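You operate a simulated robot arm through the tools that you are given. There is no shell and no other tool. Be economical: measure what you need, move in short steps, check, and stop when the job is done.

Carry out the task below with a simulated two-armed robot. There is one attempt and no reset: what you move stays moved.

JOB
Bend the black sample round the 22 mm post; Hold tray if the bend turns white, else Pass tray.
Fine: clamp it, swing the wrap lever to its stop and back, free the clamp. The post stays in the pocket; other samples and posts stay.
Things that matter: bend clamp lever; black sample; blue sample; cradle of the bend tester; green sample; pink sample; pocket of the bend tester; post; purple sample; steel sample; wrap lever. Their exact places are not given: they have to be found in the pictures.

The check looks at the end state, three seconds after you hand in, the way a careful person would. Anything else that was tipped, shoved, dropped, spilled or broken makes it a failure.

ROBOT AND FRAMES
Two 7-joint arms with two-finger grippers on one trunk, on a base that drives. Base frame: it is fixed to the floor where the robot stands at the start and does not move with it; the origin is under the middle of the robot, x ahead of it, y to its left, z up. Lengths are in mm, angles in rad, forces in N, time in s.
The left shoulder is at the start at [50, 191, 1217], the right one opposite. With the tool pointing down near the work surface each hand reaches from about 100 to 720 mm from the robot's upright axis, wherever it stands, measured 20 degrees to its own side. Places, roughly: bend clamp lever [600, 300, 1000]; cradle of the bend tester [600, 300, 900]; pocket of the bend tester [600, 200, 900]; wrap lever [500, 200, 900]. Payload 2.69 kg a hand.
The tool frame of a hand sits at the grasp point between the pads (the TCP): z along the fingers, y along the line on which they close. The tips reach 20 mm beyond it. The gripper opens to 100 mm. The gripper's body begins 63 mm behind the TCP.
Orientation is that of the tool frame in the base frame, as a unit quaternion [w, x, y, z]. With the fingers straight down and closing along the base's y, the tool's x points along the base's -x, its y along +y and its z along -z.

CONTROLS
- The arms move only by the tool servo_tool. It takes "left_plan", "right_plan" or both (then of equal length, played together; a hand with none holds still); each is one flat list of numbers, 7 for each row, row after row: the gripper command, from -1 (shut) to 1 (fully open), values between in proportion, then the shift along the base's x, y, z in cm, then the turn, a rotation vector about the base's x, y, z in degrees. In form: [hand, tx, ty, tz, ax, ay, az, hand, tx, ty, tz, ax, ay, az, ...]. A call has 1 to 20 rows; each row shifts and turns the commanded pose from where the row before left it. A row lasts 0.2 s, in which the tool goes at most 50 mm and 0.15 rad; a call with a longer step from one row to the next is refused whole, and so is a gripper value outside its range. Where a pose cannot be reached the arm comes as near as it can. A force on the tool above 90 N (or 10 N above the force at the start of the call, whichever is more), or a blocked arm, ends the call early, and 0.2 s more pass. Each finger travels about 153 mm/s and halts on what it meets, pressing with about 20 N; the grip force reading is that of the motor and also rises with nothing between the fingers. The clock runs only during rows and for 0.2 s after the last one: add rows that do not move to give the fingers time. The reply holds the time, the measured pose of the TCP, the force on the tool along the base axes, the opening and the grip force, in the units named above and with some noise, with the torque about the TCP (base axes, N m) and any sound that the robot's microphone picked up.
- Cameras (640 x 400 px; columns grow to the right, rows downward): "scene" is now at [128.5, 10.3, 1387.9]; the picture's right is [0.25, -0.97, 0.00], its down [-0.47, -0.12, -0.87] and it looks along [0.85, 0.22, -0.49] (base axes); focal length 284 px, centre (320, 200). "left" rides on the left gripper at [70, 19, -99] in its tool frame; the picture's right is [-0.26, 0.97, 0.00], its down [-0.75, -0.20, -0.63] and it looks along [-0.61, -0.16, 0.78] (tool axes); focal length 230 px, centre (320, 200). "right" rides on the right gripper at [70, -19, -99] in its tool frame; the picture's right is [0.26, 0.97, 0.00], its down [-0.75, 0.20, -0.63] and it looks along [-0.61, 0.16, 0.78] (tool axes); focal length 230 px, centre (320, 200).
- grab_frame(camera): a new picture of that camera. It takes no simulated time.
- slide_trunk(by): slides the trunk up (or, below 0, down) by that many mm; the arms and the scene camera ride with it, the base frame stays. It gives what a move gives, with no picture.
- base_move(legs): drives the robot by 1 to 6 legs, each [ahead, left, turn to the left] in mm, mm and rad, along the robot's own axes; the way and the turn of a leg run together, so that a leg with both is an arc; at most 1500 mm and 3.142 rad a leg. The arms and the cameras ride along, it lands a little off, and it stops where it bumps. It gives what a move gives.
- pan_tilt(pan, tilt): turns the head with the scene camera to pan (to the left, within 1.396 rad either way) and tilt (down, from -0.506 to 1.204), counted from straight ahead of the robot. It gives what a move gives.
- pixel_to_xyz(camera, pixels): for up to 12 pixels [column, row] of the newest picture of that camera ("zoom" is the newest enlarged one), the place [x, y, z] in the base frame of the surface seen there, good to about 2 mm, but the place of the scene camera against the robot may be out by one fixed shift of up to 18 mm in any direction. It takes no simulated time.
- close_up(camera, box): a new picture of the part [left, top, right, bottom] of that camera's present view, enlarged. It takes no simulated time.
- job_done(): hands the job in; it is judged then, once.

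Work in short steps. Measure before you move; look again where a grasp or a placing could have gone wrong, and mend it. You have 80 turns and 62 pictures in all, those below and enlarged ones among them. Open the grippers and draw the arms clear of the work before you hand the job in, unless the task says otherwise; then end with one line.

The tools are called by a JSON object that holds its "fn" and its "kwargs". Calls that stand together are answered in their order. servo_tool: Moves the arms, as the interface text tells. Its arguments: {"type":"object","properties":{"left_plan":{"type":"array","items":{"type":"number"}},"right_plan":{"type":"array","items":{"type":"number"}}},"required":[]} The other tools are called the same way: slide_trunk (by) slides the trunk up or down; base_move (legs) drives the base; pan_tilt (pan, tilt) turns the head that bears the scene camera; grab_frame (camera) takes a picture; pixel_to_xyz (camera, pixels) gives the place of the surface under pixels of a picture; close_up (camera, box) takes an enlarged picture of a part of a camera's view; job_done () hands the job in.

At the start:

```text
t: 0.0
left_ee_pos: [406.0, 324.5, 1256.9]
left_orientation: [0.0, -0.001, 1.0, 0.0]
left_ft_force: [-0.7, 0.1, 0.4]
left_moment: [-0.01, 0.0, -0.01]
left_finger_gap: 99.9
left_gripper_force: 0.0
right_ee_pos: [305.2, -32.2, 1257.2]
right_orientation: [0.001, 0.001, 1.0, 0.001]
right_ft_force: [0.3, 0.2, 0.3]
right_moment: [0.03, -0.01, -0.01]
right_finger_gap: 100.1
right_gripper_force: 0.1
trunk travel left (down, up): [-275.0, 48.0]
robot x, y, heading: [0.1, 1.3, -0.006]
head pan, tilt: [0.255, 0.508]
```

scene: 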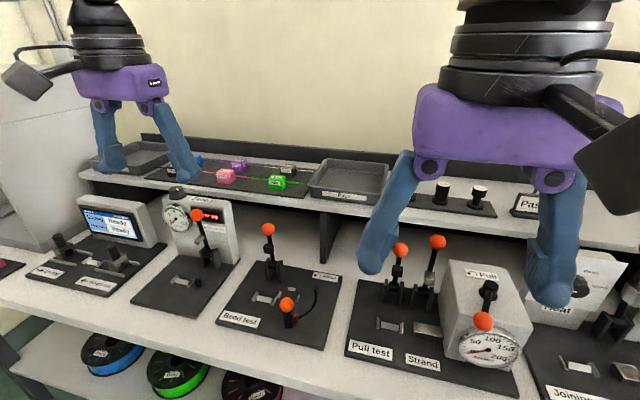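
right: 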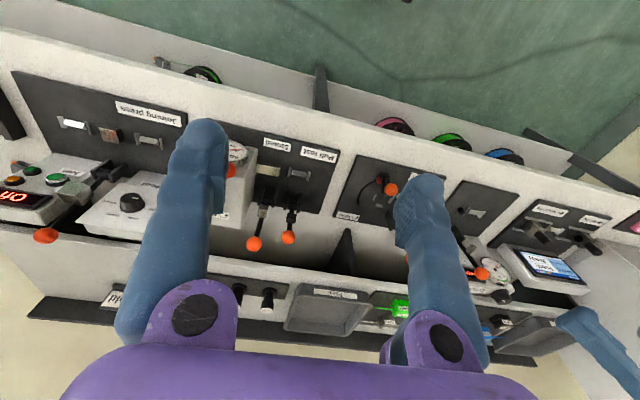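
left: 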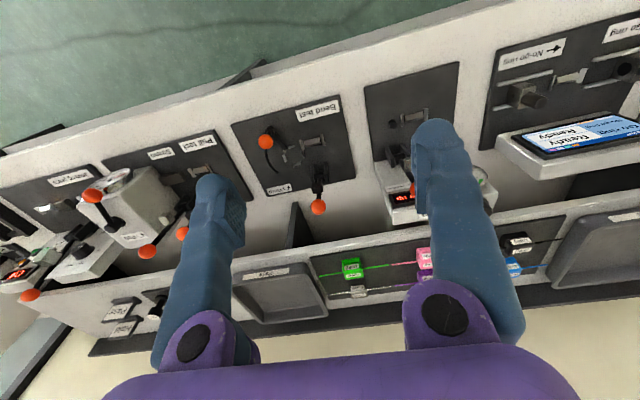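

The bend tester is near scene (285,295), and the samples lie on the shelf near (235,175). I'll enlarge these areas.

{"fn": "close_up", "kwargs": {"camera": "scene", "box": [200, 210, 360, 350]}}

{"fn": "close_up", "kwargs": {"camera": "left", "box": [220, 80, 380, 220]}}

{"fn": "close_up", "kwargs": {"camera": "left", "box": [300, 200, 640, 330]}}

```text
2.86 times, centred on (280, 280) of scene
```

zoom: 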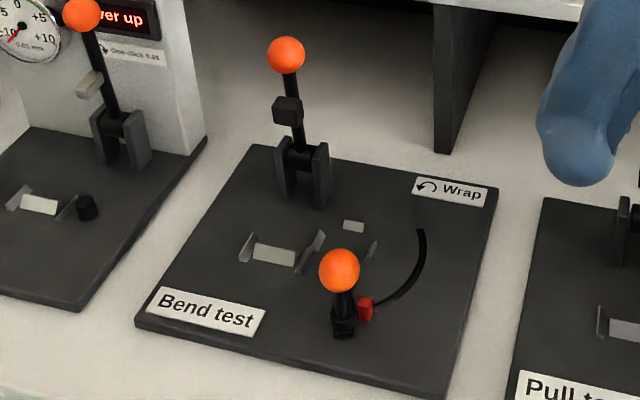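

```text
2.86 times, centred on (300, 150) of left
```

zoom: 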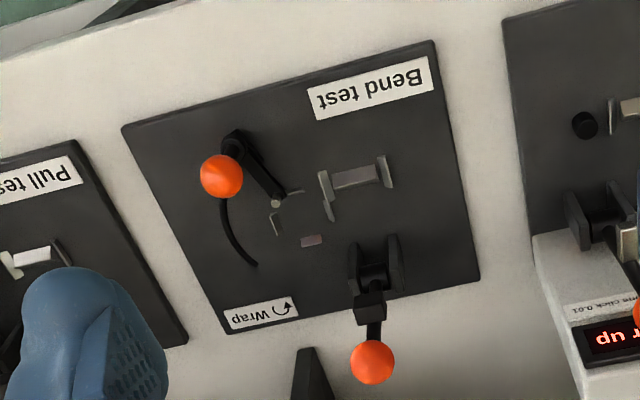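

```text
1.88 times, centred on (470, 265) of left
```

zoom: 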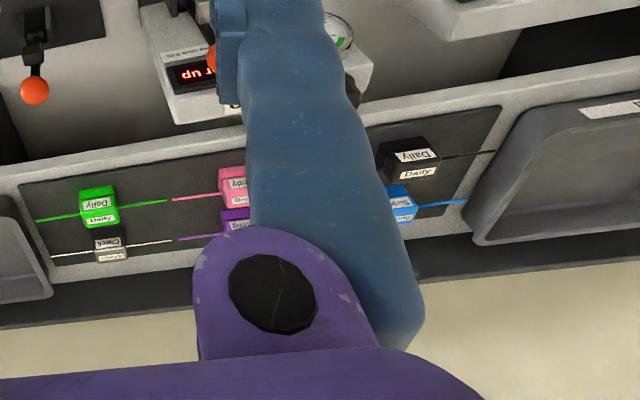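

The fingers hide part of the shelf, so I'll draw both arms back, then look again.

{"fn": "servo_tool", "kwargs": {"left_plan": [1, -4, 1, 0, 0, 0, 0, 1, -4, 1, 0, 0, 0, 0, 1, -4, 1, 0, 0, 0, 0, 1, -4, 1, 0, 0, 0, 0], "right_plan": [1, -3, -4, 0, 0, 0, 0, 1, -3, -4, 0, 0, 0, 0, 1, -2, -4, 0, 0, 0, 0, 1, 0, -4, 0, 0, 0, 0]}}

{"fn": "pan_tilt", "kwargs": {"pan": 0.2, "tilt": 0.6}}

{"fn": "grab_frame", "kwargs": {"camera": "scene"}}

{"fn": "grab_frame", "kwargs": {"camera": "left"}}

```text
t: 1.0
left_ee_pos: [247.3, 367.5, 1255.9]
left_orientation: [0.001, -0.001, 1.0, 0.002]
left_ft_force: [-0.1, -0.2, 0.6]
left_moment: [-0.01, -0.03, -0.02]
left_finger_gap: 100.3
left_gripper_force: 0.2
right_ee_pos: [225.5, -191.9, 1255.9]
right_orientation: [0.0, 0.001, 1.0, 0.001]
right_ft_force: [0.1, 0.3, -0.3]
right_moment: [0.04, -0.02, 0.0]
right_finger_gap: 100.1
right_gripper_force: 0.0
trunk travel left (down, up): [-275.0, 48.0]
robot x, y, heading: [1.4, 0.0, 0.002]
head pan, tilt: [0.255, 0.508]
```

```text
t: 1.7
left_ee_pos: [248.8, 368.8, 1254.4]
left_orientation: [0.0, -0.001, 1.0, -0.001]
left_ft_force: [-0.2, -0.6, 0.1]
left_moment: [0.02, -0.03, 0.01]
left_finger_gap: 100.4
left_gripper_force: 0.1
right_ee_pos: [225.6, -189.4, 1255.8]
right_orientation: [0.0, 0.001, 1.0, 0.001]
right_ft_force: [0.6, 0.0, 1.4]
right_moment: [-0.03, 0.03, -0.01]
right_finger_gap: 100.0
right_gripper_force: 0.0
trunk travel left (down, up): [-275.0, 48.0]
robot x, y, heading: [0.7, 1.1, 0.002]
head pan, tilt: [0.201, 0.6]
```

```text
55 pictures are left
```

scene: 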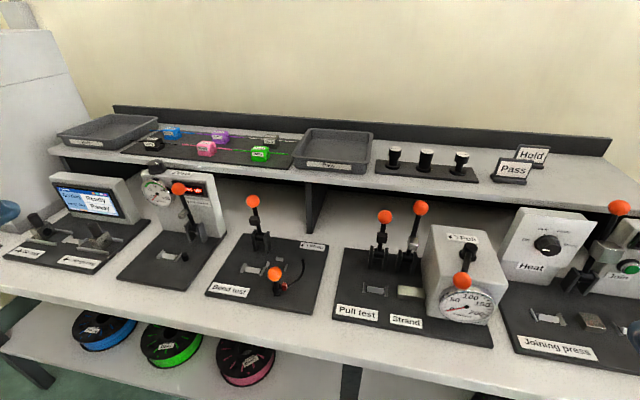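

```text
54 pictures are left
```

left: 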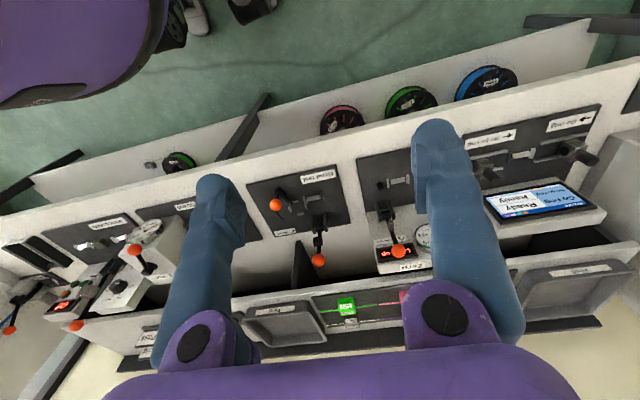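

Now three posts are visible near (425,160), with two trays and the samples. I'll enlarge each of these.

{"fn": "close_up", "kwargs": {"camera": "scene", "box": [370, 135, 490, 190]}}

{"fn": "pixel_to_xyz", "kwargs": {"camera": "zoom", "pixels": [[120, 80], [280, 85], [470, 100], [470, 140], [290, 130], [130, 110]]}}

{"fn": "close_up", "kwargs": {"camera": "scene", "box": [50, 105, 290, 185]}}

{"fn": "pixel_to_xyz", "kwargs": {"camera": "scene", "pixels": [[155, 143], [205, 148], [262, 153], [170, 130], [220, 134], [270, 140], [110, 130], [335, 148], [230, 150]]}}

{"fn": "close_up", "kwargs": {"camera": "scene", "box": [200, 180, 340, 310]}}

```text
5.33 times, centred on (430, 162) of scene
```

zoom: 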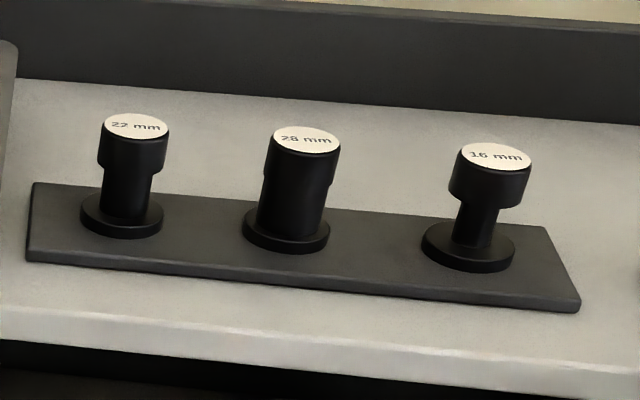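

```text
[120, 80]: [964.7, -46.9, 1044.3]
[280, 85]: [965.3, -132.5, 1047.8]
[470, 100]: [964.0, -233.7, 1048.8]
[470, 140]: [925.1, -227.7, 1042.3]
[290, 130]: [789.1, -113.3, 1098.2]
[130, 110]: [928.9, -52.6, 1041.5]
```

```text
2.67 times, centred on (170, 145) of scene
```

zoom: 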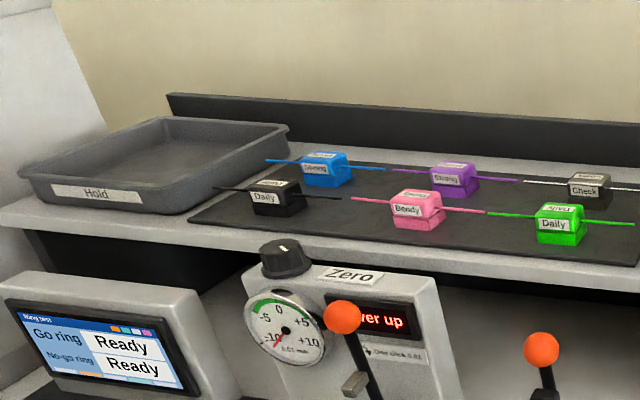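

```text
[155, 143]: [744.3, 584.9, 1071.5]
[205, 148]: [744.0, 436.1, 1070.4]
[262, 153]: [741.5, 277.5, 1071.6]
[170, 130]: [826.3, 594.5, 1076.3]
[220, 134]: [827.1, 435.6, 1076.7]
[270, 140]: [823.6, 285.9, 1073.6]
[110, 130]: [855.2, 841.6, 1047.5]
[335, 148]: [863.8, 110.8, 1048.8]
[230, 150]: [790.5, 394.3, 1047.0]
```

```text
3.08 times, centred on (270, 245) of scene
```

zoom: 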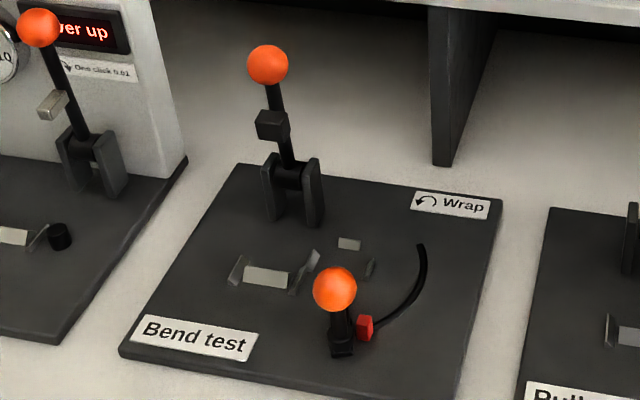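

The left tray is labelled Hold, and the post marked 22 mm is the leftmost one, near zoom (133,150). I'll bring the left hand camera down towards the tester for a precise view.

{"fn": "servo_tool", "kwargs": {"left_plan": [1, 3.3, -1.6, -3.5, 0, 0, 0, 1, 3.3, -1.6, -3.5, 0, 0, 0, 1, 3.3, -1.6, -3.5, 0, 0, 0, 1, 3.3, -1.6, -3.5, 0, 0, 0, 1, 3.3, -1.6, -3.5, 0, 0, 0, 1, 0, 0, 0, 0, 0, 0]}}

{"fn": "grab_frame", "kwargs": {"camera": "left"}}

{"fn": "close_up", "kwargs": {"camera": "left", "box": [230, 100, 430, 225]}}

```text
refused: row 1 steps farther than a row can; nothing moved
```

```text
50 pictures are left
```

left: 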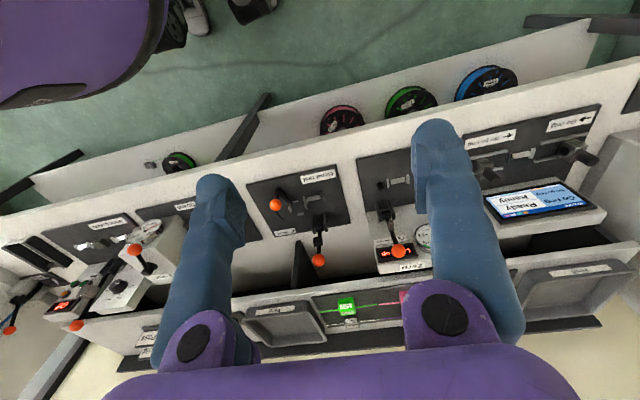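

```text
3.20 times, centred on (330, 162) of left
```

zoom: 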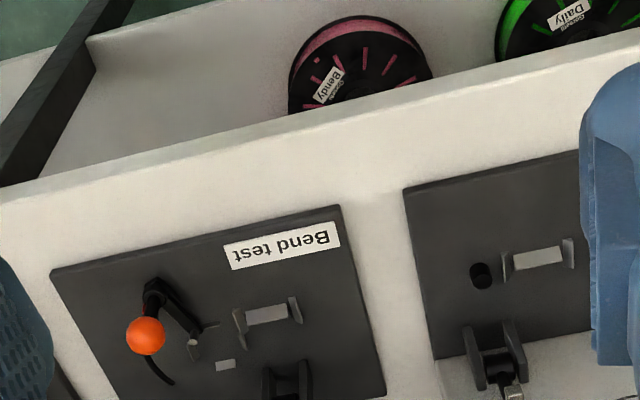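

That step was just over 50 mm, so it was refused. I'll repeat the move in smaller rows.

{"fn": "servo_tool", "kwargs": {"left_plan": [1, 2.8, -1.3, -2.9, 0, 0, 0, 1, 2.8, -1.3, -2.9, 0, 0, 0, 1, 2.8, -1.3, -2.9, 0, 0, 0, 1, 2.8, -1.3, -2.9, 0, 0, 0, 1, 2.8, -1.3, -2.9, 0, 0, 0, 1, 2.8, -1.3, -2.9, 0, 0, 0, 1, 0, 0, 0, 0, 0, 0]}}

{"fn": "grab_frame", "kwargs": {"camera": "left"}}

```text
t: 3.3
left_ee_pos: [412.9, 290.3, 1080.0]
left_orientation: [0.001, -0.001, 1.0, 0.0]
left_ft_force: [-0.5, 0.0, 0.3]
left_moment: [-0.01, 0.04, -0.01]
left_finger_gap: 100.1
left_gripper_force: 0.0
right_ee_pos: [226.3, -190.5, 1256.5]
right_orientation: [0.0, 0.001, 1.0, 0.0]
right_ft_force: [-0.1, -0.3, -0.5]
right_moment: [-0.01, -0.03, 0.02]
right_finger_gap: 100.0
right_gripper_force: 0.0
trunk travel left (down, up): [-275.0, 48.0]
robot x, y, heading: [1.4, -3.1, -0.001]
head pan, tilt: [0.201, 0.6]
```

```text
48 pictures are left
```

left: 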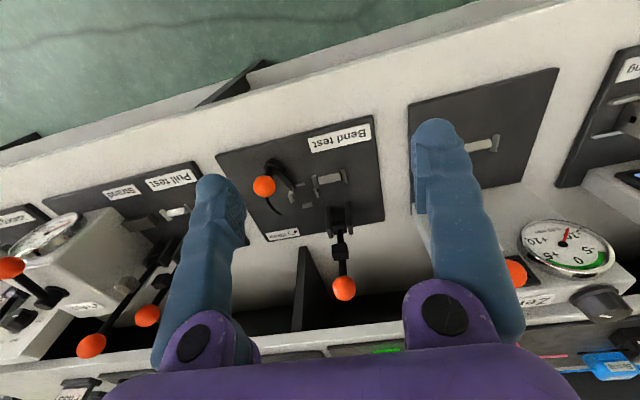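

The tester is in full view, with the board spanning (217,115)-(385,240). I'll enlarge it and measure its features.

{"fn": "close_up", "kwargs": {"camera": "left", "box": [240, 140, 370, 220]}}

{"fn": "pixel_to_xyz", "kwargs": {"camera": "left", "pixels": [[264, 186], [344, 288], [340, 252], [220, 155], [374, 120], [384, 218], [268, 240], [228, 178], [300, 310]]}}

```text
4.92 times, centred on (305, 180) of left
```

zoom: 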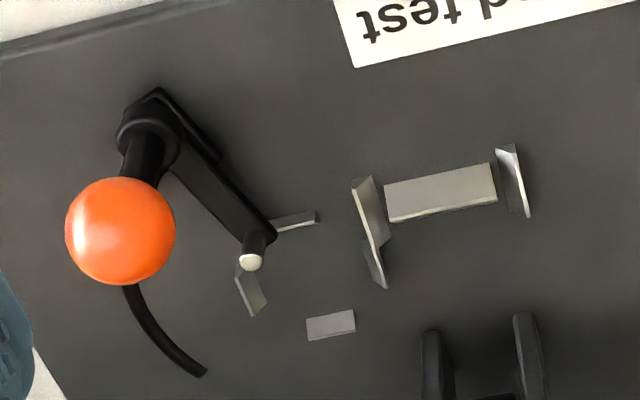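

```text
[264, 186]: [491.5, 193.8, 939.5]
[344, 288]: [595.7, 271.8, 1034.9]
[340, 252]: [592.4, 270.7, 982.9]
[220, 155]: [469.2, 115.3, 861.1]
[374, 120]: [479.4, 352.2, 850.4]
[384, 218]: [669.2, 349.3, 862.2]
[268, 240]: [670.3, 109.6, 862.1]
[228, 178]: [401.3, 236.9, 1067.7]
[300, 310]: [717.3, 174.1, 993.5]
```

Three rim pieces mark the pocket, around zoom (290,270). I'll measure them along with the cradle and the lever parts.

{"fn": "pixel_to_xyz", "kwargs": {"camera": "zoom", "pixels": [[297, 220], [250, 292], [330, 326], [295, 270], [440, 192], [370, 215], [378, 265], [512, 180], [250, 262], [150, 140], [200, 370], [135, 300]]}}

{"fn": "close_up", "kwargs": {"camera": "scene", "box": [225, 230, 315, 300]}}

{"fn": "pixel_to_xyz", "kwargs": {"camera": "scene", "pixels": [[274, 274], [252, 201], [256, 222], [280, 290], [302, 260]]}}

```text
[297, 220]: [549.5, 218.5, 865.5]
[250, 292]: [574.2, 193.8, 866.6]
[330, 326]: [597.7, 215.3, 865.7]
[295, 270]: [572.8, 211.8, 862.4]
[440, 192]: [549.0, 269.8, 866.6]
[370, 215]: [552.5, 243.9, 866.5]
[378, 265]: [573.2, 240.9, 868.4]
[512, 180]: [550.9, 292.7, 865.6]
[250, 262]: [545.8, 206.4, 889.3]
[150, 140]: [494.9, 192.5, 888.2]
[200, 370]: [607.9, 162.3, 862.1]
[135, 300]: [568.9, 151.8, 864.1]
```

```text
5.71 times, centred on (270, 265) of scene
```

zoom: 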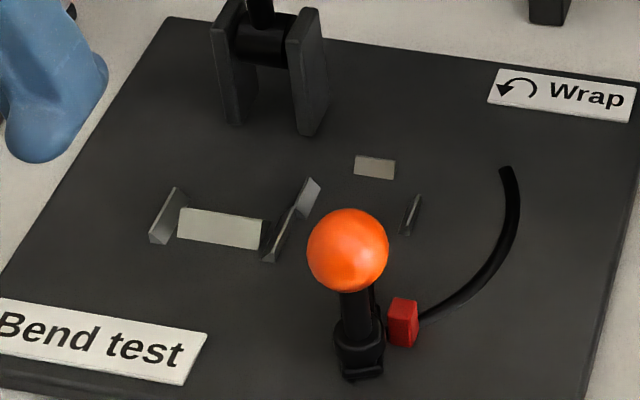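

```text
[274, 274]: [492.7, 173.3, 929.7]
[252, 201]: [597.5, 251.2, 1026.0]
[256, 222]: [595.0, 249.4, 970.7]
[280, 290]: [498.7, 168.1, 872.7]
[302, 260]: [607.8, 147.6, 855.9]
```

From the hand camera, the pocket centre is about (573.5, 217) and the cradle is about (549, 269). The scene camera reads about (+1, -20, -9) off. I'll raise the left hand and drive closer to reach the shelf.

{"fn": "servo_tool", "kwargs": {"left_plan": [1, -2, 0, 4, 0, 0, 0, 1, -2, 0, 4, 0, 0, 0, 1, -2, 0, 4, 0, 0, 0, 1, -2, 0, 4, 0, 0, 0]}}

{"fn": "base_move", "kwargs": {"legs": [[0, 100, 0], [120, 0, 0]]}}

```text
t: 4.3
left_ee_pos: [334.1, 289.8, 1241.7]
left_orientation: [0.0, 0.0, 1.0, 0.001]
left_ft_force: [-0.6, 1.5, 0.1]
left_moment: [0.02, -0.05, 0.02]
left_finger_gap: 100.1
left_gripper_force: 0.1
right_ee_pos: [225.2, -190.5, 1256.7]
right_orientation: [0.0, 0.001, 1.0, 0.002]
right_ft_force: [0.0, 0.9, -0.6]
right_moment: [-0.02, -0.02, -0.02]
right_finger_gap: 100.2
right_gripper_force: 0.1
trunk travel left (down, up): [-275.0, 48.0]
robot x, y, heading: [-1.1, 1.0, -0.001]
head pan, tilt: [0.201, 0.6]
```

```text
t: 6.5
left_ee_pos: [404.2, 388.1, 1240.3]
left_orientation: [-0.001, 0.0, 1.0, 0.0]
left_ft_force: [-1.8, 0.7, -0.7]
left_moment: [-0.01, -0.04, -0.03]
left_finger_gap: 100.0
left_gripper_force: 0.0
right_ee_pos: [295.0, -92.3, 1255.4]
right_orientation: [0.0, 0.002, 1.0, 0.001]
right_ft_force: [-0.7, -0.2, 0.1]
right_moment: [-0.04, -0.12, -0.01]
right_finger_gap: 100.2
right_gripper_force: 0.0
trunk travel left (down, up): [-275.0, 48.0]
robot x, y, heading: [67.8, 97.8, -0.002]
head pan, tilt: [0.201, 0.6]
stopped in leg 2: the robot was blocked; the commanded pose is now the measured one
```

The base was blocked at x=68. I'll back off slightly, then bring the right hand up near the posts to look at them.

{"fn": "base_move", "kwargs": {"legs": [[-6, 0, 0]]}}

{"fn": "servo_tool", "kwargs": {"right_plan": [1, 4.5, 0.5, -0.6, 0, 0, 0, 1, 4.5, 0.5, -0.6, 0, 0, 0, 1, 4.5, 0.5, -0.6, 0, 0, 0, 1, 4.5, 0.5, -0.6, 0, 0, 0, 1, 4.5, 0.5, -0.6, 0, 0, 0, 1, 4.5, 0.5, -0.6, 0, 0, 0, 1, 4.5, 0.5, -0.6, 0, 0, 0, 1, 4.5, 0.5, -0.6, 0, 0, 0, 1, 0, 0, 0, 0, 0, 0]}}

{"fn": "grab_frame", "kwargs": {"camera": "right"}}

```text
t: 7.3
left_ee_pos: [399.4, 388.6, 1240.7]
left_orientation: [-0.001, -0.001, 1.0, 0.0]
left_ft_force: [0.4, 0.4, 0.5]
left_moment: [0.02, 0.01, 0.01]
left_finger_gap: 100.1
left_gripper_force: 0.0
right_ee_pos: [290.8, -92.5, 1254.6]
right_orientation: [-0.001, 0.001, 1.0, 0.001]
right_ft_force: [-0.5, -0.3, -1.4]
right_moment: [0.01, 0.0, -0.01]
right_finger_gap: 100.0
right_gripper_force: 0.1
trunk travel left (down, up): [-275.0, 48.0]
robot x, y, heading: [62.4, 99.7, -0.001]
head pan, tilt: [0.201, 0.6]
```

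```text
t: 9.3
left_ee_pos: [399.6, 388.7, 1240.5]
left_orientation: [-0.001, -0.001, 1.0, 0.0]
left_ft_force: [-0.4, -0.6, 0.1]
left_moment: [0.01, -0.02, 0.03]
left_finger_gap: 99.9
left_gripper_force: 0.0
right_ee_pos: [653.5, -54.4, 1210.1]
right_orientation: [-0.001, 0.001, 1.0, 0.002]
right_ft_force: [0.3, -0.1, -0.5]
right_moment: [-0.02, -0.01, -0.01]
right_finger_gap: 100.0
right_gripper_force: 0.0
trunk travel left (down, up): [-275.0, 48.0]
robot x, y, heading: [61.8, 99.8, -0.002]
head pan, tilt: [0.201, 0.6]
```

```text
45 pictures are left
```

right: 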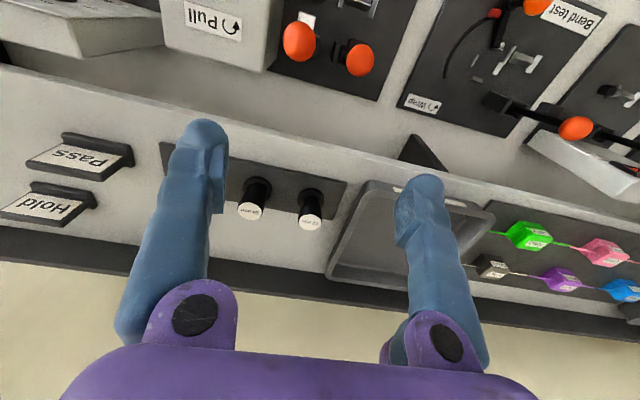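

Posts are at (250,205) and (310,215), and the 22 mm one should be the one nearer the tray. I'll enlarge and measure.

{"fn": "close_up", "kwargs": {"camera": "right", "box": [220, 165, 360, 245]}}

{"fn": "pixel_to_xyz", "kwargs": {"camera": "right", "pixels": [[309, 222], [300, 222], [319, 222], [309, 228], [309, 217], [250, 211], [345, 183], [340, 240], [311, 207]]}}

```text
4.57 times, centred on (290, 205) of right
```

zoom: 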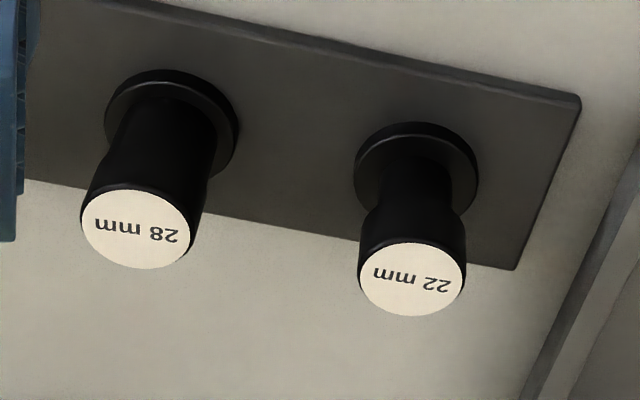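

```text
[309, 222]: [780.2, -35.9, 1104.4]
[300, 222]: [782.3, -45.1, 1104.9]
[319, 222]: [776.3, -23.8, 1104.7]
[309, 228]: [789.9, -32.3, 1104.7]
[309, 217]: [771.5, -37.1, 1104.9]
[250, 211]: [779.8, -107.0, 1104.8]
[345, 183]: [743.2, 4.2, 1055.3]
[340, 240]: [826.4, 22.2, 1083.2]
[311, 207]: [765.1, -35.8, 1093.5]
```

The 22 mm post head is about 26 mm wide, its top centre near (786, -33.5, 1105). I'll hover over it with the gripper yawed 35° (this clears the clamp lever later) and check that it reaches.

{"fn": "servo_tool", "kwargs": {"right_plan": [0.3, 2.65, 0.42, -1, 0, 0, 7, 0.3, 2.65, 0.42, -1, 0, 0, 7, 0.3, 2.65, 0.42, -1, 0, 0, 7, 0.3, 2.65, 0.42, -1, 0, 0, 7, 0.3, 2.65, 0.42, -1, 0, 0, 7, 0.3, 0, 0, 0, 0, 0, 0, 0.3, 0, 0, 0, 0, 0, 0]}}

{"fn": "grab_frame", "kwargs": {"camera": "right"}}

```text
t: 10.9
left_ee_pos: [399.4, 389.5, 1240.8]
left_orientation: [-0.002, 0.0, 1.0, 0.0]
left_ft_force: [0.9, -0.1, 0.8]
left_moment: [-0.01, 0.05, -0.04]
left_finger_gap: 100.0
left_gripper_force: 0.0
right_ee_pos: [719.5, -42.5, 1182.7]
right_orientation: [0.001, -0.16, 0.987, 0.001]
right_ft_force: [0.4, -0.1, 0.0]
right_moment: [-0.01, 0.01, 0.01]
right_finger_gap: 65.0
right_gripper_force: 0.0
right hand out of reach, approached as far as the arm can: row 3, 4, 5
trunk travel left (down, up): [-275.0, 48.0]
robot x, y, heading: [63.7, 99.8, -0.001]
head pan, tilt: [0.201, 0.6]
```

```text
43 pictures are left
```

right: 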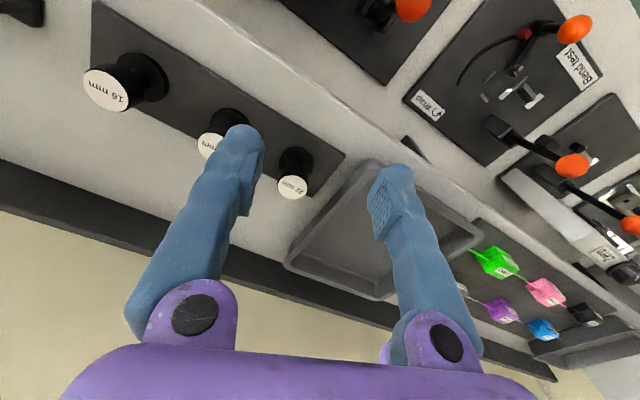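

At this height the hand falls short, stopping at x=720. I'll draw it back and turn the base to the left so the right shoulder comes forward.

{"fn": "servo_tool", "kwargs": {"right_plan": [0.3, -4.5, 0, 0, 0, 0, -7, 0.3, -4.5, 0, 0, 0, 0, -7, 0.3, -4.5, 0, 0, 0, 0, -7, 0.3, -4.5, 0, 0, 0, 0, -7, 0.3, -4.5, 0, 0, 0, 0, -7]}}

{"fn": "base_move", "kwargs": {"legs": [[0, 0, 0.6]]}}

{"fn": "slide_trunk", "kwargs": {"by": 45}}

```text
t: 12.1
left_ee_pos: [399.6, 388.1, 1241.4]
left_orientation: [-0.001, -0.001, 1.0, 0.0]
left_ft_force: [0.0, 0.0, 0.7]
left_moment: [-0.02, -0.03, 0.01]
left_finger_gap: 99.9
left_gripper_force: 0.1
right_ee_pos: [491.8, -42.9, 1184.1]
right_orientation: [0.001, 0.145, 0.989, 0.001]
right_ft_force: [0.5, 0.3, 0.0]
right_moment: [0.0, -0.01, -0.01]
right_finger_gap: 64.9
right_gripper_force: 0.0
trunk travel left (down, up): [-275.0, 48.0]
robot x, y, heading: [60.5, 100.0, -0.003]
head pan, tilt: [0.201, 0.6]
```

```text
t: 14.1
left_ee_pos: [178.1, 527.7, 1239.4]
left_orientation: [-0.002, -0.296, 0.955, 0.0]
left_ft_force: [0.0, 0.2, -0.6]
left_moment: [-0.01, 0.0, 0.04]
left_finger_gap: 100.2
left_gripper_force: 0.1
right_ee_pos: [497.5, 223.5, 1182.7]
right_orientation: [0.0, -0.153, 0.988, 0.001]
right_ft_force: [0.3, -0.4, 0.2]
right_moment: [-0.02, 0.03, 0.0]
right_finger_gap: 65.1
right_gripper_force: 0.0
trunk travel left (down, up): [-275.0, 48.0]
robot x, y, heading: [64.8, 98.7, 0.595]
head pan, tilt: [0.201, 0.6]
```

```text
t: 15.0
left_ee_pos: [179.0, 528.0, 1285.9]
left_orientation: [-0.002, -0.296, 0.955, -0.002]
left_ft_force: [-0.1, -0.7, 0.2]
left_moment: [-0.01, -0.01, -0.02]
left_finger_gap: 100.0
left_gripper_force: 0.1
right_ee_pos: [498.9, 222.4, 1227.2]
right_orientation: [0.0, -0.152, 0.988, 0.001]
right_ft_force: [0.1, 0.0, -1.1]
right_moment: [0.01, 0.02, 0.04]
right_finger_gap: 65.2
right_gripper_force: 0.0
trunk travel left (down, up): [-320.0, 3.0]
robot x, y, heading: [63.8, 101.7, 0.595]
head pan, tilt: [0.201, 0.6]
```

The turn worked. Now I'll hover over the 22 mm post at z=1150 with 35° of yaw.

{"fn": "servo_tool", "kwargs": {"right_plan": [0.2, 2.87, -2.56, -0.77, 0, 0, 1.75, 0.2, 2.87, -2.56, -0.77, 0, 0, 1.75, 0.2, 2.87, -2.56, -0.77, 0, 0, 1.75, 0.2, 2.87, -2.56, -0.77, 0, 0, 1.75, 0.2, 2.87, -2.56, -0.77, 0, 0, 1.75, 0.2, 2.87, -2.56, -0.77, 0, 0, 1.75, 0.2, 2.87, -2.56, -0.77, 0, 0, 1.75, 0.2, 2.87, -2.56, -0.77, 0, 0, 1.75, 0.2, 2.87, -2.56, -0.77, 0, 0, 1.75, 0.2, 2.87, -2.56, -0.77, 0, 0, 1.75, 0.2, 0, 0, 0, 0, 0, 0]}}

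{"fn": "grab_frame", "kwargs": {"camera": "right"}}

```text
t: 17.4
left_ee_pos: [177.8, 528.1, 1285.6]
left_orientation: [-0.003, -0.296, 0.955, -0.001]
left_ft_force: [-1.0, -0.2, -0.2]
left_moment: [0.0, 0.01, -0.03]
left_finger_gap: 100.2
left_gripper_force: 0.1
right_ee_pos: [784.3, -33.9, 1148.8]
right_orientation: [0.0, -0.303, 0.953, 0.0]
right_ft_force: [-0.5, 0.8, 0.0]
right_moment: [-0.01, -0.01, -0.03]
right_finger_gap: 59.9
right_gripper_force: 0.0
trunk travel left (down, up): [-320.0, 3.0]
robot x, y, heading: [63.8, 101.1, 0.594]
head pan, tilt: [0.201, 0.6]
```

```text
42 pictures are left
```

right: 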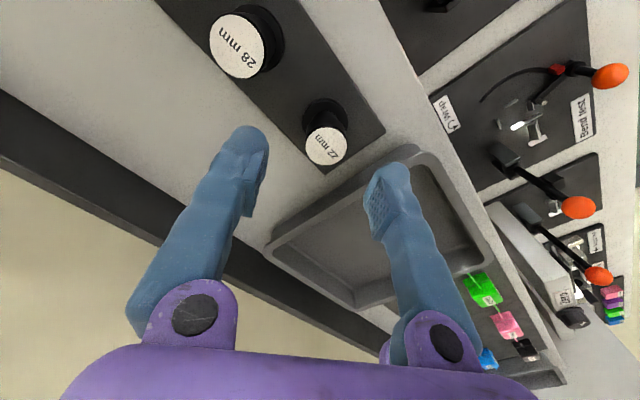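

The hand reaches the post. I'll re-measure the head disc from this view, around (326,146).

{"fn": "pixel_to_xyz", "kwargs": {"camera": "right", "pixels": [[326, 146], [309, 144], [345, 148], [326, 130], [326, 161], [312, 160], [240, 45]]}}

{"fn": "close_up", "kwargs": {"camera": "right", "box": [270, 90, 370, 190]}}

```text
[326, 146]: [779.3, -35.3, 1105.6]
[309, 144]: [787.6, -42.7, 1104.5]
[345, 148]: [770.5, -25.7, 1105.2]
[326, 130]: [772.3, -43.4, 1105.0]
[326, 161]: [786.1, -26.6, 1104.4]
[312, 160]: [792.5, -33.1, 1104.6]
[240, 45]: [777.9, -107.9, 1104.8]
```

```text
4.00 times, centred on (320, 140) of right
```

zoom: 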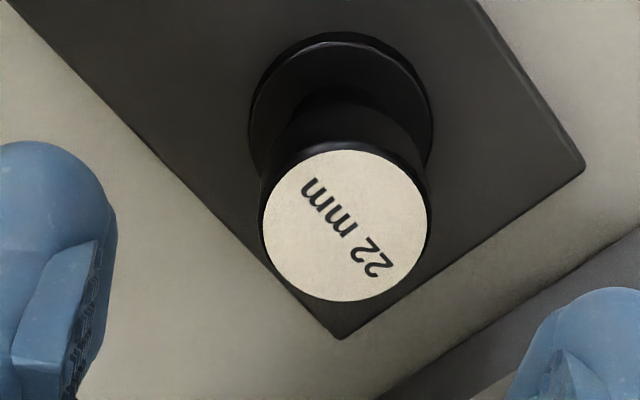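

The disc centre is (779.7, -35.4, 1105). Before lowering, I'll check where the tray rim lies relative to the finger.

{"fn": "pixel_to_xyz", "kwargs": {"camera": "zoom", "pixels": [[600, 255], [500, 320], [630, 240], [630, 270], [470, 360]]}}

{"fn": "servo_tool", "kwargs": {"right_plan": [0.0, -0.46, -0.15, 0, 0, 0, 0, -0.05, 0, 0, -1.5, 0, 0, 0, -0.05, 0, 0, 0, 0, 0, 0]}}

```text
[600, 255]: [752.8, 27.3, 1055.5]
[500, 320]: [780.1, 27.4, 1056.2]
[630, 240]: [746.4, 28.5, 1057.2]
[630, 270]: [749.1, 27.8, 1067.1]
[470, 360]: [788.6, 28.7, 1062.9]
```

```text
t: 18.2
left_ee_pos: [177.5, 526.9, 1285.0]
left_orientation: [-0.001, -0.296, 0.955, -0.001]
left_ft_force: [0.5, 0.9, -0.3]
left_moment: [0.04, 0.06, 0.03]
left_finger_gap: 100.2
left_gripper_force: 0.0
right_ee_pos: [779.0, -33.5, 1134.8]
right_orientation: [0.0, -0.302, 0.953, 0.001]
right_ft_force: [-0.8, 0.4, 0.2]
right_moment: [0.04, 0.01, 0.01]
right_finger_gap: 47.1
right_gripper_force: 0.1
trunk travel left (down, up): [-320.0, 3.0]
robot x, y, heading: [65.3, 98.4, 0.598]
head pan, tilt: [0.201, 0.6]
```

The tray rim is at y≈27, so it's clear of the finger. I'll go down to z≈1093 and close on the head.

{"fn": "servo_tool", "kwargs": {"right_plan": [-0.05, 0, -0.15, -1.4, 0, 0, 0, -0.05, 0, 0, -1.4, 0, 0, 0, -0.05, 0, 0, -1.3, 0, 0, 0, -0.05, 0, 0, 0, 0, 0, 0, -1, 0, 0, 0, 0, 0, 0, -1, 0, 0, 0, 0, 0, 0, -1, 0, 0, 0, 0, 0, 0]}}

```text
t: 19.8
left_ee_pos: [177.9, 527.7, 1284.2]
left_orientation: [-0.002, -0.295, 0.955, 0.0]
left_ft_force: [0.7, 0.1, -0.2]
left_moment: [0.01, 0.02, 0.01]
left_finger_gap: 100.1
left_gripper_force: 0.1
right_ee_pos: [780.8, -35.3, 1095.1]
right_orientation: [-0.001, -0.302, 0.953, 0.001]
right_ft_force: [0.1, 0.2, -0.3]
right_moment: [-0.03, -0.03, -0.02]
right_finger_gap: 23.5
right_gripper_force: 20.5
trunk travel left (down, up): [-320.0, 3.0]
robot x, y, heading: [66.5, 98.6, 0.599]
head pan, tilt: [0.201, 0.6]
```

The grip has closed at 23.5 mm with 20 N. I'll lift straight up and look.

{"fn": "servo_tool", "kwargs": {"right_plan": [-1, 0, 0, 2, 0, 0, 0, -1, 0, 0, 3, 0, 0, 0, -1, 0, 0, 3, 0, 0, 0, -1, 0, 0, 3, 0, 0, 0, -1, 0, 0, 0, 0, 0, 0]}}

{"fn": "grab_frame", "kwargs": {"camera": "right"}}

```text
t: 21.0
left_ee_pos: [178.0, 526.8, 1284.8]
left_orientation: [-0.001, -0.296, 0.955, -0.001]
left_ft_force: [0.5, 0.0, 0.8]
left_moment: [0.01, 0.01, 0.01]
left_finger_gap: 100.0
left_gripper_force: 0.0
right_ee_pos: [780.7, -35.1, 1205.2]
right_orientation: [-0.001, -0.301, 0.954, 0.001]
right_ft_force: [-0.1, -0.1, -1.3]
right_moment: [0.0, 0.03, 0.03]
right_finger_gap: 23.7
right_gripper_force: 19.0
trunk travel left (down, up): [-320.0, 3.0]
robot x, y, heading: [65.8, 101.6, 0.596]
head pan, tilt: [0.201, 0.6]
```

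```text
40 pictures are left
```

right: 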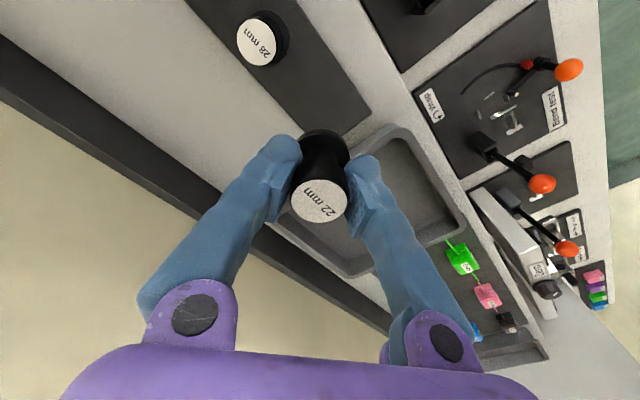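

The post is held upright, and its base is about 41 mm below the TCP. I'll bring the hand in, turn the base back straight and shift left to work squarely at the tester.

{"fn": "servo_tool", "kwargs": {"right_plan": [-1, -2.3, 2.8, 0, 0, 0, 0, -1, -2.3, 2.8, 0, 0, 0, 0, -1, -2.3, 2.8, 0, 0, 0, 0, -1, -2.3, 2.8, 0, 0, 0, 0, -1, -2.3, 2.8, 0, 0, 0, 0, -1, -2.3, 2.8, 0, 0, 0, 0, -1, -2.3, 2.8, 0, 0, 0, 0, -1, -2.3, 2.8, 0, 0, 0, 0]}}

{"fn": "base_move", "kwargs": {"legs": [[0, 0, -0.596], [0, 170, 0]]}}

```text
t: 22.8
left_ee_pos: [177.1, 528.3, 1285.2]
left_orientation: [-0.002, -0.295, 0.955, -0.002]
left_ft_force: [-0.2, 0.4, -0.2]
left_moment: [-0.02, -0.03, -0.03]
left_finger_gap: 100.3
left_gripper_force: 0.1
right_ee_pos: [597.0, 189.6, 1206.6]
right_orientation: [0.0, -0.302, 0.953, 0.001]
right_ft_force: [0.0, 0.0, -0.9]
right_moment: [-0.03, -0.01, 0.01]
right_finger_gap: 24.0
right_gripper_force: 19.8
trunk travel left (down, up): [-320.0, 3.0]
robot x, y, heading: [64.7, 97.2, 0.598]
head pan, tilt: [0.201, 0.6]
```

```text
t: 26.5
left_ee_pos: [398.6, 558.1, 1285.1]
left_orientation: [-0.002, -0.002, 1.0, 0.001]
left_ft_force: [0.0, 0.2, -0.2]
left_moment: [-0.04, 0.02, 0.01]
left_finger_gap: 99.9
left_gripper_force: 0.0
right_ee_pos: [555.7, 41.3, 1205.1]
right_orientation: [0.0, -0.009, 1.0, 0.001]
right_ft_force: [-0.4, 1.1, -0.9]
right_moment: [0.01, 0.0, -0.05]
right_finger_gap: 23.6
right_gripper_force: 20.1
trunk travel left (down, up): [-320.0, 3.0]
robot x, y, heading: [64.6, 269.0, 0.005]
head pan, tilt: [0.201, 0.6]
```

Now I'll bring the left hand camera in close to see the pocket and cradle.

{"fn": "servo_tool", "kwargs": {"left_plan": [1, 0.47, -3.2, -2.95, 0, 0, 0, 1, 0.47, -3.2, -2.95, 0, 0, 0, 1, 0.47, -3.2, -2.95, 0, 0, 0, 1, 0.47, -3.2, -2.95, 0, 0, 0, 1, 0.47, -3.2, -2.95, 0, 0, 0, 1, 0.47, -3.2, -2.95, 0, 0, 0, 1, 0.47, -3.2, -2.95, 0, 0, 0, 1, 0.47, -3.2, -2.95, 0, 0, 0, 1, 0.47, -3.2, -2.95, 0, 0, 0, 1, 0, 0, 0, 0, 0, 0]}}

{"fn": "close_up", "kwargs": {"camera": "left", "box": [240, 150, 400, 250]}}

```text
t: 28.7
left_ee_pos: [422.3, 391.2, 1064.0]
left_orientation: [-0.001, -0.002, 1.0, 0.0]
left_ft_force: [-0.4, -0.7, 0.3]
left_moment: [-0.02, 0.0, 0.03]
left_finger_gap: 99.7
left_gripper_force: 0.2
left hand out of reach, approached as far as the arm can: row 6, 7, 8, 9
right_ee_pos: [555.5, 40.5, 1206.6]
right_orientation: [0.0, -0.008, 1.0, 0.001]
right_ft_force: [0.0, 0.2, -1.7]
right_moment: [0.0, -0.01, 0.0]
right_finger_gap: 23.7
right_gripper_force: 20.3
trunk travel left (down, up): [-320.0, 3.0]
robot x, y, heading: [65.5, 268.0, 0.001]
head pan, tilt: [0.201, 0.6]
```

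```text
4.00 times, centred on (320, 200) of left
```

zoom: 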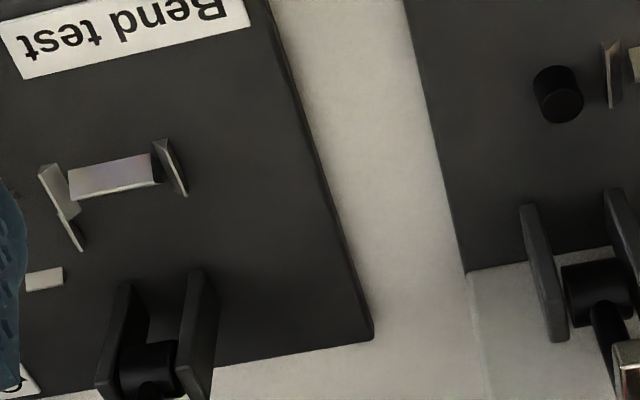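

The left hand can't fold in that far. The right hand camera should see the pocket near (410,107), so I'll enlarge there.

{"fn": "close_up", "kwargs": {"camera": "right", "box": [350, 70, 478, 150]}}

```text
5.00 times, centred on (414, 110) of right
```

zoom: 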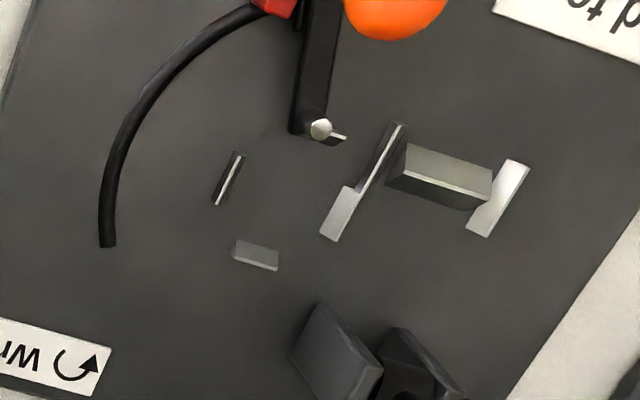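

All four pocket tabs are visible. I'll measure them, along with the cradle walls.

{"fn": "pixel_to_xyz", "kwargs": {"camera": "zoom", "pixels": [[239, 160], [219, 200], [229, 180], [236, 243], [279, 257], [330, 228], [350, 193], [338, 139], [285, 195], [400, 128], [360, 195], [318, 128]]}}

{"fn": "pixel_to_xyz", "kwargs": {"camera": "zoom", "pixels": [[410, 145], [495, 172], [475, 205], [390, 182], [520, 165], [485, 230], [500, 195], [105, 242], [130, 115], [385, 150]]}}

```text
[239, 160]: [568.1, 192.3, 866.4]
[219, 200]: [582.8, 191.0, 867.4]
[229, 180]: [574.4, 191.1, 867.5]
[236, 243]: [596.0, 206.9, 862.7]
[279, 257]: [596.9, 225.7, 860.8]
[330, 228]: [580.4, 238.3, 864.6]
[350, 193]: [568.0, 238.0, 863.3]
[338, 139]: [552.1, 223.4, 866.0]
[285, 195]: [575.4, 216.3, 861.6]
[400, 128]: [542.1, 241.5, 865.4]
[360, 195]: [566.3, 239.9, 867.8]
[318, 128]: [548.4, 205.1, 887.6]
```

```text
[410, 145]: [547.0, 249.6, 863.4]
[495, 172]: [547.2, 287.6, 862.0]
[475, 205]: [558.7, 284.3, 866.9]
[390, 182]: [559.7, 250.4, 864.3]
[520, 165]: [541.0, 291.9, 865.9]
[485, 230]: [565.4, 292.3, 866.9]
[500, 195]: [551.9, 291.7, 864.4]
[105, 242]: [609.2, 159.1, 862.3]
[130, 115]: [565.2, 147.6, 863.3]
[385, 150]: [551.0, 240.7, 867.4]
```

The pocket centre is about (574.3, 216.3) and the cradle centre about (553, 267). I'll carry the post over the pocket with 35° of yaw.

{"fn": "servo_tool", "kwargs": {"right_plan": [-1, 0.4, 3.52, 0, 0, 0, 6.8, -1, 0.4, 3.52, 0, 0, 0, 6.8, -1, 0.4, 3.52, 0, 0, 0, 6.8, -1, 0.4, 3.52, 0, 0, 0, 6.8, -1, 0.4, 3.52, 0, 0, 0, 6.8, -1, 0, 0, 0, 0, 0, 0, -1, 0, 0, 0, 0, 0, 0], "left_plan": [1, 0, 3, 3, 0, 0, 0, 1, 0, 3, 3, 0, 0, 0, 1, 0, 3, 3, 0, 0, 0, 1, 0, 3, 3, 0, 0, 0, 1, 0, 3, 3, 0, 0, 0, 1, 0, 0, 0, 0, 0, 0, 1, 0, 0, 0, 0, 0, 0]}}

```text
t: 30.3
left_ee_pos: [422.5, 543.5, 1214.9]
left_orientation: [-0.002, -0.003, 1.0, -0.002]
left_ft_force: [0.5, 0.2, 0.3]
left_moment: [-0.01, 0.0, 0.03]
left_finger_gap: 100.0
left_gripper_force: 0.1
right_ee_pos: [577.9, 219.8, 1205.2]
right_orientation: [0.0, -0.3, 0.954, 0.0]
right_ft_force: [-0.5, 0.7, -1.8]
right_moment: [0.0, -0.02, 0.0]
right_finger_gap: 23.5
right_gripper_force: 20.0
trunk travel left (down, up): [-320.0, 3.0]
robot x, y, heading: [65.3, 267.5, 0.002]
head pan, tilt: [0.201, 0.6]
```

I'll correct slightly and descend in stages to z≈965.

{"fn": "servo_tool", "kwargs": {"right_plan": [-1, -0.1, -0.1, -4, 0, 0, 0, -1, 0, 0, -4, 0, 0, 0, -1, 0, 0, -4, 0, 0, 0, -1, 0, 0, -4, 0, 0, 0, -1, 0, 0, -4, 0, 0, 0, -1, 0, 0, -4, 0, 0, 0, -1, 0, 0, 0, 0, 0, 0, -1, 0, 0, 0, 0, 0, 0]}}

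{"fn": "servo_tool", "kwargs": {"right_plan": [-1, 0, 0, 0, 0, 0, 0]}}

{"fn": "grab_frame", "kwargs": {"camera": "right"}}

```text
t: 32.1
left_ee_pos: [422.7, 542.4, 1216.1]
left_orientation: [-0.001, -0.002, 1.0, 0.0]
left_ft_force: [0.5, -0.6, 0.0]
left_moment: [0.0, 0.0, 0.02]
left_finger_gap: 100.1
left_gripper_force: 0.1
right_ee_pos: [574.3, 217.8, 964.7]
right_orientation: [0.0, -0.301, 0.954, 0.0]
right_ft_force: [-0.7, 0.6, -2.1]
right_moment: [0.0, -0.04, 0.0]
right_finger_gap: 23.5
right_gripper_force: 20.1
trunk travel left (down, up): [-320.0, 3.0]
robot x, y, heading: [65.3, 269.9, 0.003]
head pan, tilt: [0.201, 0.6]
```

```text
t: 32.5
left_ee_pos: [423.2, 542.1, 1214.8]
left_orientation: [-0.002, -0.003, 1.0, 0.0]
left_ft_force: [0.0, 0.0, 0.7]
left_moment: [-0.01, 0.0, -0.01]
left_finger_gap: 99.9
left_gripper_force: 0.1
right_ee_pos: [575.1, 217.1, 964.3]
right_orientation: [0.0, -0.3, 0.954, 0.0]
right_ft_force: [0.3, 0.2, -0.3]
right_moment: [-0.02, -0.02, -0.02]
right_finger_gap: 23.5
right_gripper_force: 20.2
trunk travel left (down, up): [-320.0, 3.0]
robot x, y, heading: [65.0, 268.7, 0.005]
head pan, tilt: [0.201, 0.6]
```

```text
37 pictures are left
```

right: 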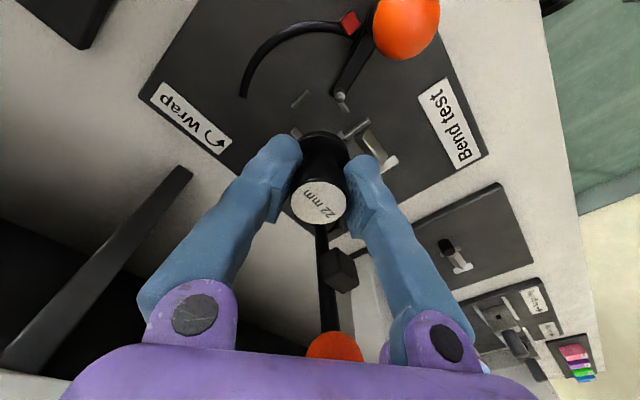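

The aim is good, and there is about 12 mm clearance to the clamp knob. I'll descend towards seating, slowly near the end.

{"fn": "servo_tool", "kwargs": {"right_plan": [-1, 0.05, -0.05, -2, 0, 0, 0, -1, 0, 0, -2, 0, 0, 0, -1, 0, 0, -1.2, 0, 0, 0, -1, 0, 0, 0, 0, 0, 0]}}

{"fn": "servo_tool", "kwargs": {"right_plan": [-1, 0, 0, -0.3, 0, 0, 0, -1, 0, 0, -0.3, 0, 0, 0, -1, 0, 0, 0, 0, 0, 0]}}

{"fn": "close_up", "kwargs": {"camera": "scene", "box": [260, 200, 420, 300]}}

```text
t: 33.5
left_ee_pos: [421.9, 543.3, 1215.0]
left_orientation: [-0.001, -0.003, 1.0, 0.0]
left_ft_force: [0.1, -0.4, -0.4]
left_moment: [-0.02, -0.01, 0.01]
left_finger_gap: 100.1
left_gripper_force: 0.1
right_ee_pos: [575.9, 216.4, 913.0]
right_orientation: [-0.001, -0.301, 0.954, 0.0]
right_ft_force: [-2.3, -1.0, -2.0]
right_moment: [0.1, -0.13, 0.03]
right_finger_gap: 23.5
right_gripper_force: 19.7
trunk travel left (down, up): [-320.0, 3.0]
robot x, y, heading: [62.1, 261.5, 0.002]
head pan, tilt: [0.201, 0.6]
```

```text
t: 34.3
left_ee_pos: [422.7, 543.3, 1215.0]
left_orientation: [-0.002, -0.003, 1.0, 0.0]
left_ft_force: [-0.9, 0.1, -0.7]
left_moment: [0.0, 0.0, 0.0]
left_finger_gap: 100.1
left_gripper_force: 0.0
right_ee_pos: [575.2, 217.9, 907.8]
right_orientation: [-0.001, -0.3, 0.954, 0.0]
right_ft_force: [-0.7, -0.9, -1.3]
right_moment: [0.05, 0.02, -0.04]
right_finger_gap: 23.5
right_gripper_force: 19.8
trunk travel left (down, up): [-320.0, 3.0]
robot x, y, heading: [65.1, 266.4, 0.005]
head pan, tilt: [0.201, 0.6]
```

```text
4.00 times, centred on (340, 250) of scene
```

zoom: 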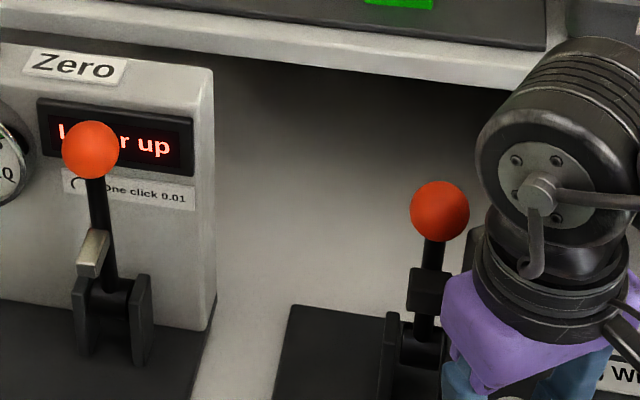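

There's no contact yet at 907.8, so I'll go down further in 2 mm steps.

{"fn": "servo_tool", "kwargs": {"right_plan": [-1, 0, -0.05, -0.2, 0, 0, 0, -1, 0, 0, -0.15, 0, 0, 0, -1, 0, 0, 0, 0, 0, 0]}}

{"fn": "servo_tool", "kwargs": {"right_plan": [-1, 0, 0, -0.15, 0, 0, 0, -1, 0, 0, 0, 0, 0, 0]}}

```text
t: 35.1
left_ee_pos: [422.1, 543.3, 1214.9]
left_orientation: [-0.002, -0.002, 1.0, 0.001]
left_ft_force: [0.4, 0.3, -0.7]
left_moment: [-0.01, 0.0, -0.01]
left_finger_gap: 99.8
left_gripper_force: 0.0
right_ee_pos: [575.2, 216.8, 905.3]
right_orientation: [-0.001, -0.301, 0.954, 0.001]
right_ft_force: [-0.3, -0.7, -1.2]
right_moment: [-0.01, -0.01, 0.0]
right_finger_gap: 23.5
right_gripper_force: 19.9
trunk travel left (down, up): [-320.0, 3.0]
robot x, y, heading: [65.1, 264.4, 0.005]
head pan, tilt: [0.201, 0.6]
```

```text
t: 35.7
left_ee_pos: [421.3, 541.2, 1215.3]
left_orientation: [-0.002, -0.003, 1.0, 0.001]
left_ft_force: [0.2, -0.1, -0.8]
left_moment: [-0.01, 0.0, 0.02]
left_finger_gap: 100.1
left_gripper_force: 0.2
right_ee_pos: [574.0, 217.1, 902.4]
right_orientation: [0.0, -0.301, 0.954, 0.001]
right_ft_force: [-0.7, -0.5, -1.3]
right_moment: [0.01, 0.05, 0.0]
right_finger_gap: 23.3
right_gripper_force: 19.8
trunk travel left (down, up): [-320.0, 3.0]
robot x, y, heading: [68.4, 265.8, 0.0]
head pan, tilt: [0.201, 0.6]
```

{"fn": "servo_tool", "kwargs": {"right_plan": [-1, 0, 0, -0.1, 0, 0, 0, -1, 0, 0, 0, 0, 0, 0]}}

{"fn": "servo_tool", "kwargs": {"right_plan": [-1, 0, 0, -0.1, 0, 0, 0, -1, 0, 0, 0, 0, 0, 0]}}

{"fn": "servo_tool", "kwargs": {"right_plan": [-1, 0, 0, -0.1, 0, 0, 0, -1, 0, 0, 0, 0, 0, 0]}}

```text
t: 36.3
left_ee_pos: [423.7, 542.7, 1215.0]
left_orientation: [-0.002, -0.003, 1.0, 0.0]
left_ft_force: [0.7, -0.2, 0.7]
left_moment: [-0.01, -0.01, -0.05]
left_finger_gap: 100.1
left_gripper_force: 0.1
right_ee_pos: [575.6, 216.9, 902.3]
right_orientation: [0.001, -0.301, 0.954, 0.001]
right_ft_force: [-0.4, -0.1, -0.9]
right_moment: [0.0, -0.01, 0.0]
right_finger_gap: 23.5
right_gripper_force: 19.8
trunk travel left (down, up): [-320.0, 3.0]
robot x, y, heading: [64.3, 267.8, -0.001]
head pan, tilt: [0.201, 0.6]
```

```text
t: 36.9
left_ee_pos: [421.9, 542.5, 1213.7]
left_orientation: [-0.001, -0.003, 1.0, 0.0]
left_ft_force: [0.1, 1.3, 0.0]
left_moment: [0.05, -0.02, 0.02]
left_finger_gap: 100.1
left_gripper_force: 0.1
right_ee_pos: [574.9, 215.5, 901.3]
right_orientation: [0.0, -0.301, 0.954, 0.001]
right_ft_force: [-0.1, 1.2, 0.0]
right_moment: [-0.01, 0.0, 0.01]
right_finger_gap: 23.6
right_gripper_force: 20.1
trunk travel left (down, up): [-320.0, 3.0]
robot x, y, heading: [63.9, 267.0, -0.0]
head pan, tilt: [0.201, 0.6]
```

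```text
t: 37.5
left_ee_pos: [422.7, 542.2, 1214.5]
left_orientation: [-0.002, -0.003, 1.0, 0.001]
left_ft_force: [-0.6, 0.7, 0.6]
left_moment: [-0.03, 0.02, 0.02]
left_finger_gap: 100.2
left_gripper_force: 0.1
right_ee_pos: [575.3, 215.8, 898.9]
right_orientation: [0.0, -0.3, 0.954, 0.002]
right_ft_force: [-0.2, -1.0, -1.2]
right_moment: [0.01, 0.01, -0.02]
right_finger_gap: 23.4
right_gripper_force: 20.3
trunk travel left (down, up): [-320.0, 3.0]
robot x, y, heading: [67.3, 263.6, 0.004]
head pan, tilt: [0.201, 0.6]
```

There is still no contact at about 899.5. I'll look at the base of the post.

{"fn": "close_up", "kwargs": {"camera": "right", "box": [250, 60, 410, 160]}}

{"fn": "pixel_to_xyz", "kwargs": {"camera": "right", "pixels": [[318, 203], [321, 140], [305, 140]]}}

```text
4.00 times, centred on (330, 110) of right
```

zoom: 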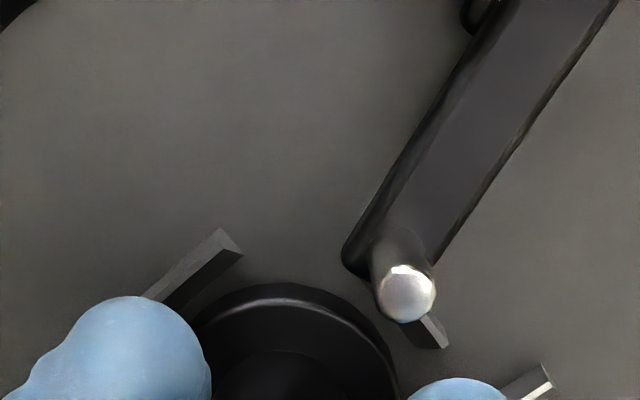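

```text
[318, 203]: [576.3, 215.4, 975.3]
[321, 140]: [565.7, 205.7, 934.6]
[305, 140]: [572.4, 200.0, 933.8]
```

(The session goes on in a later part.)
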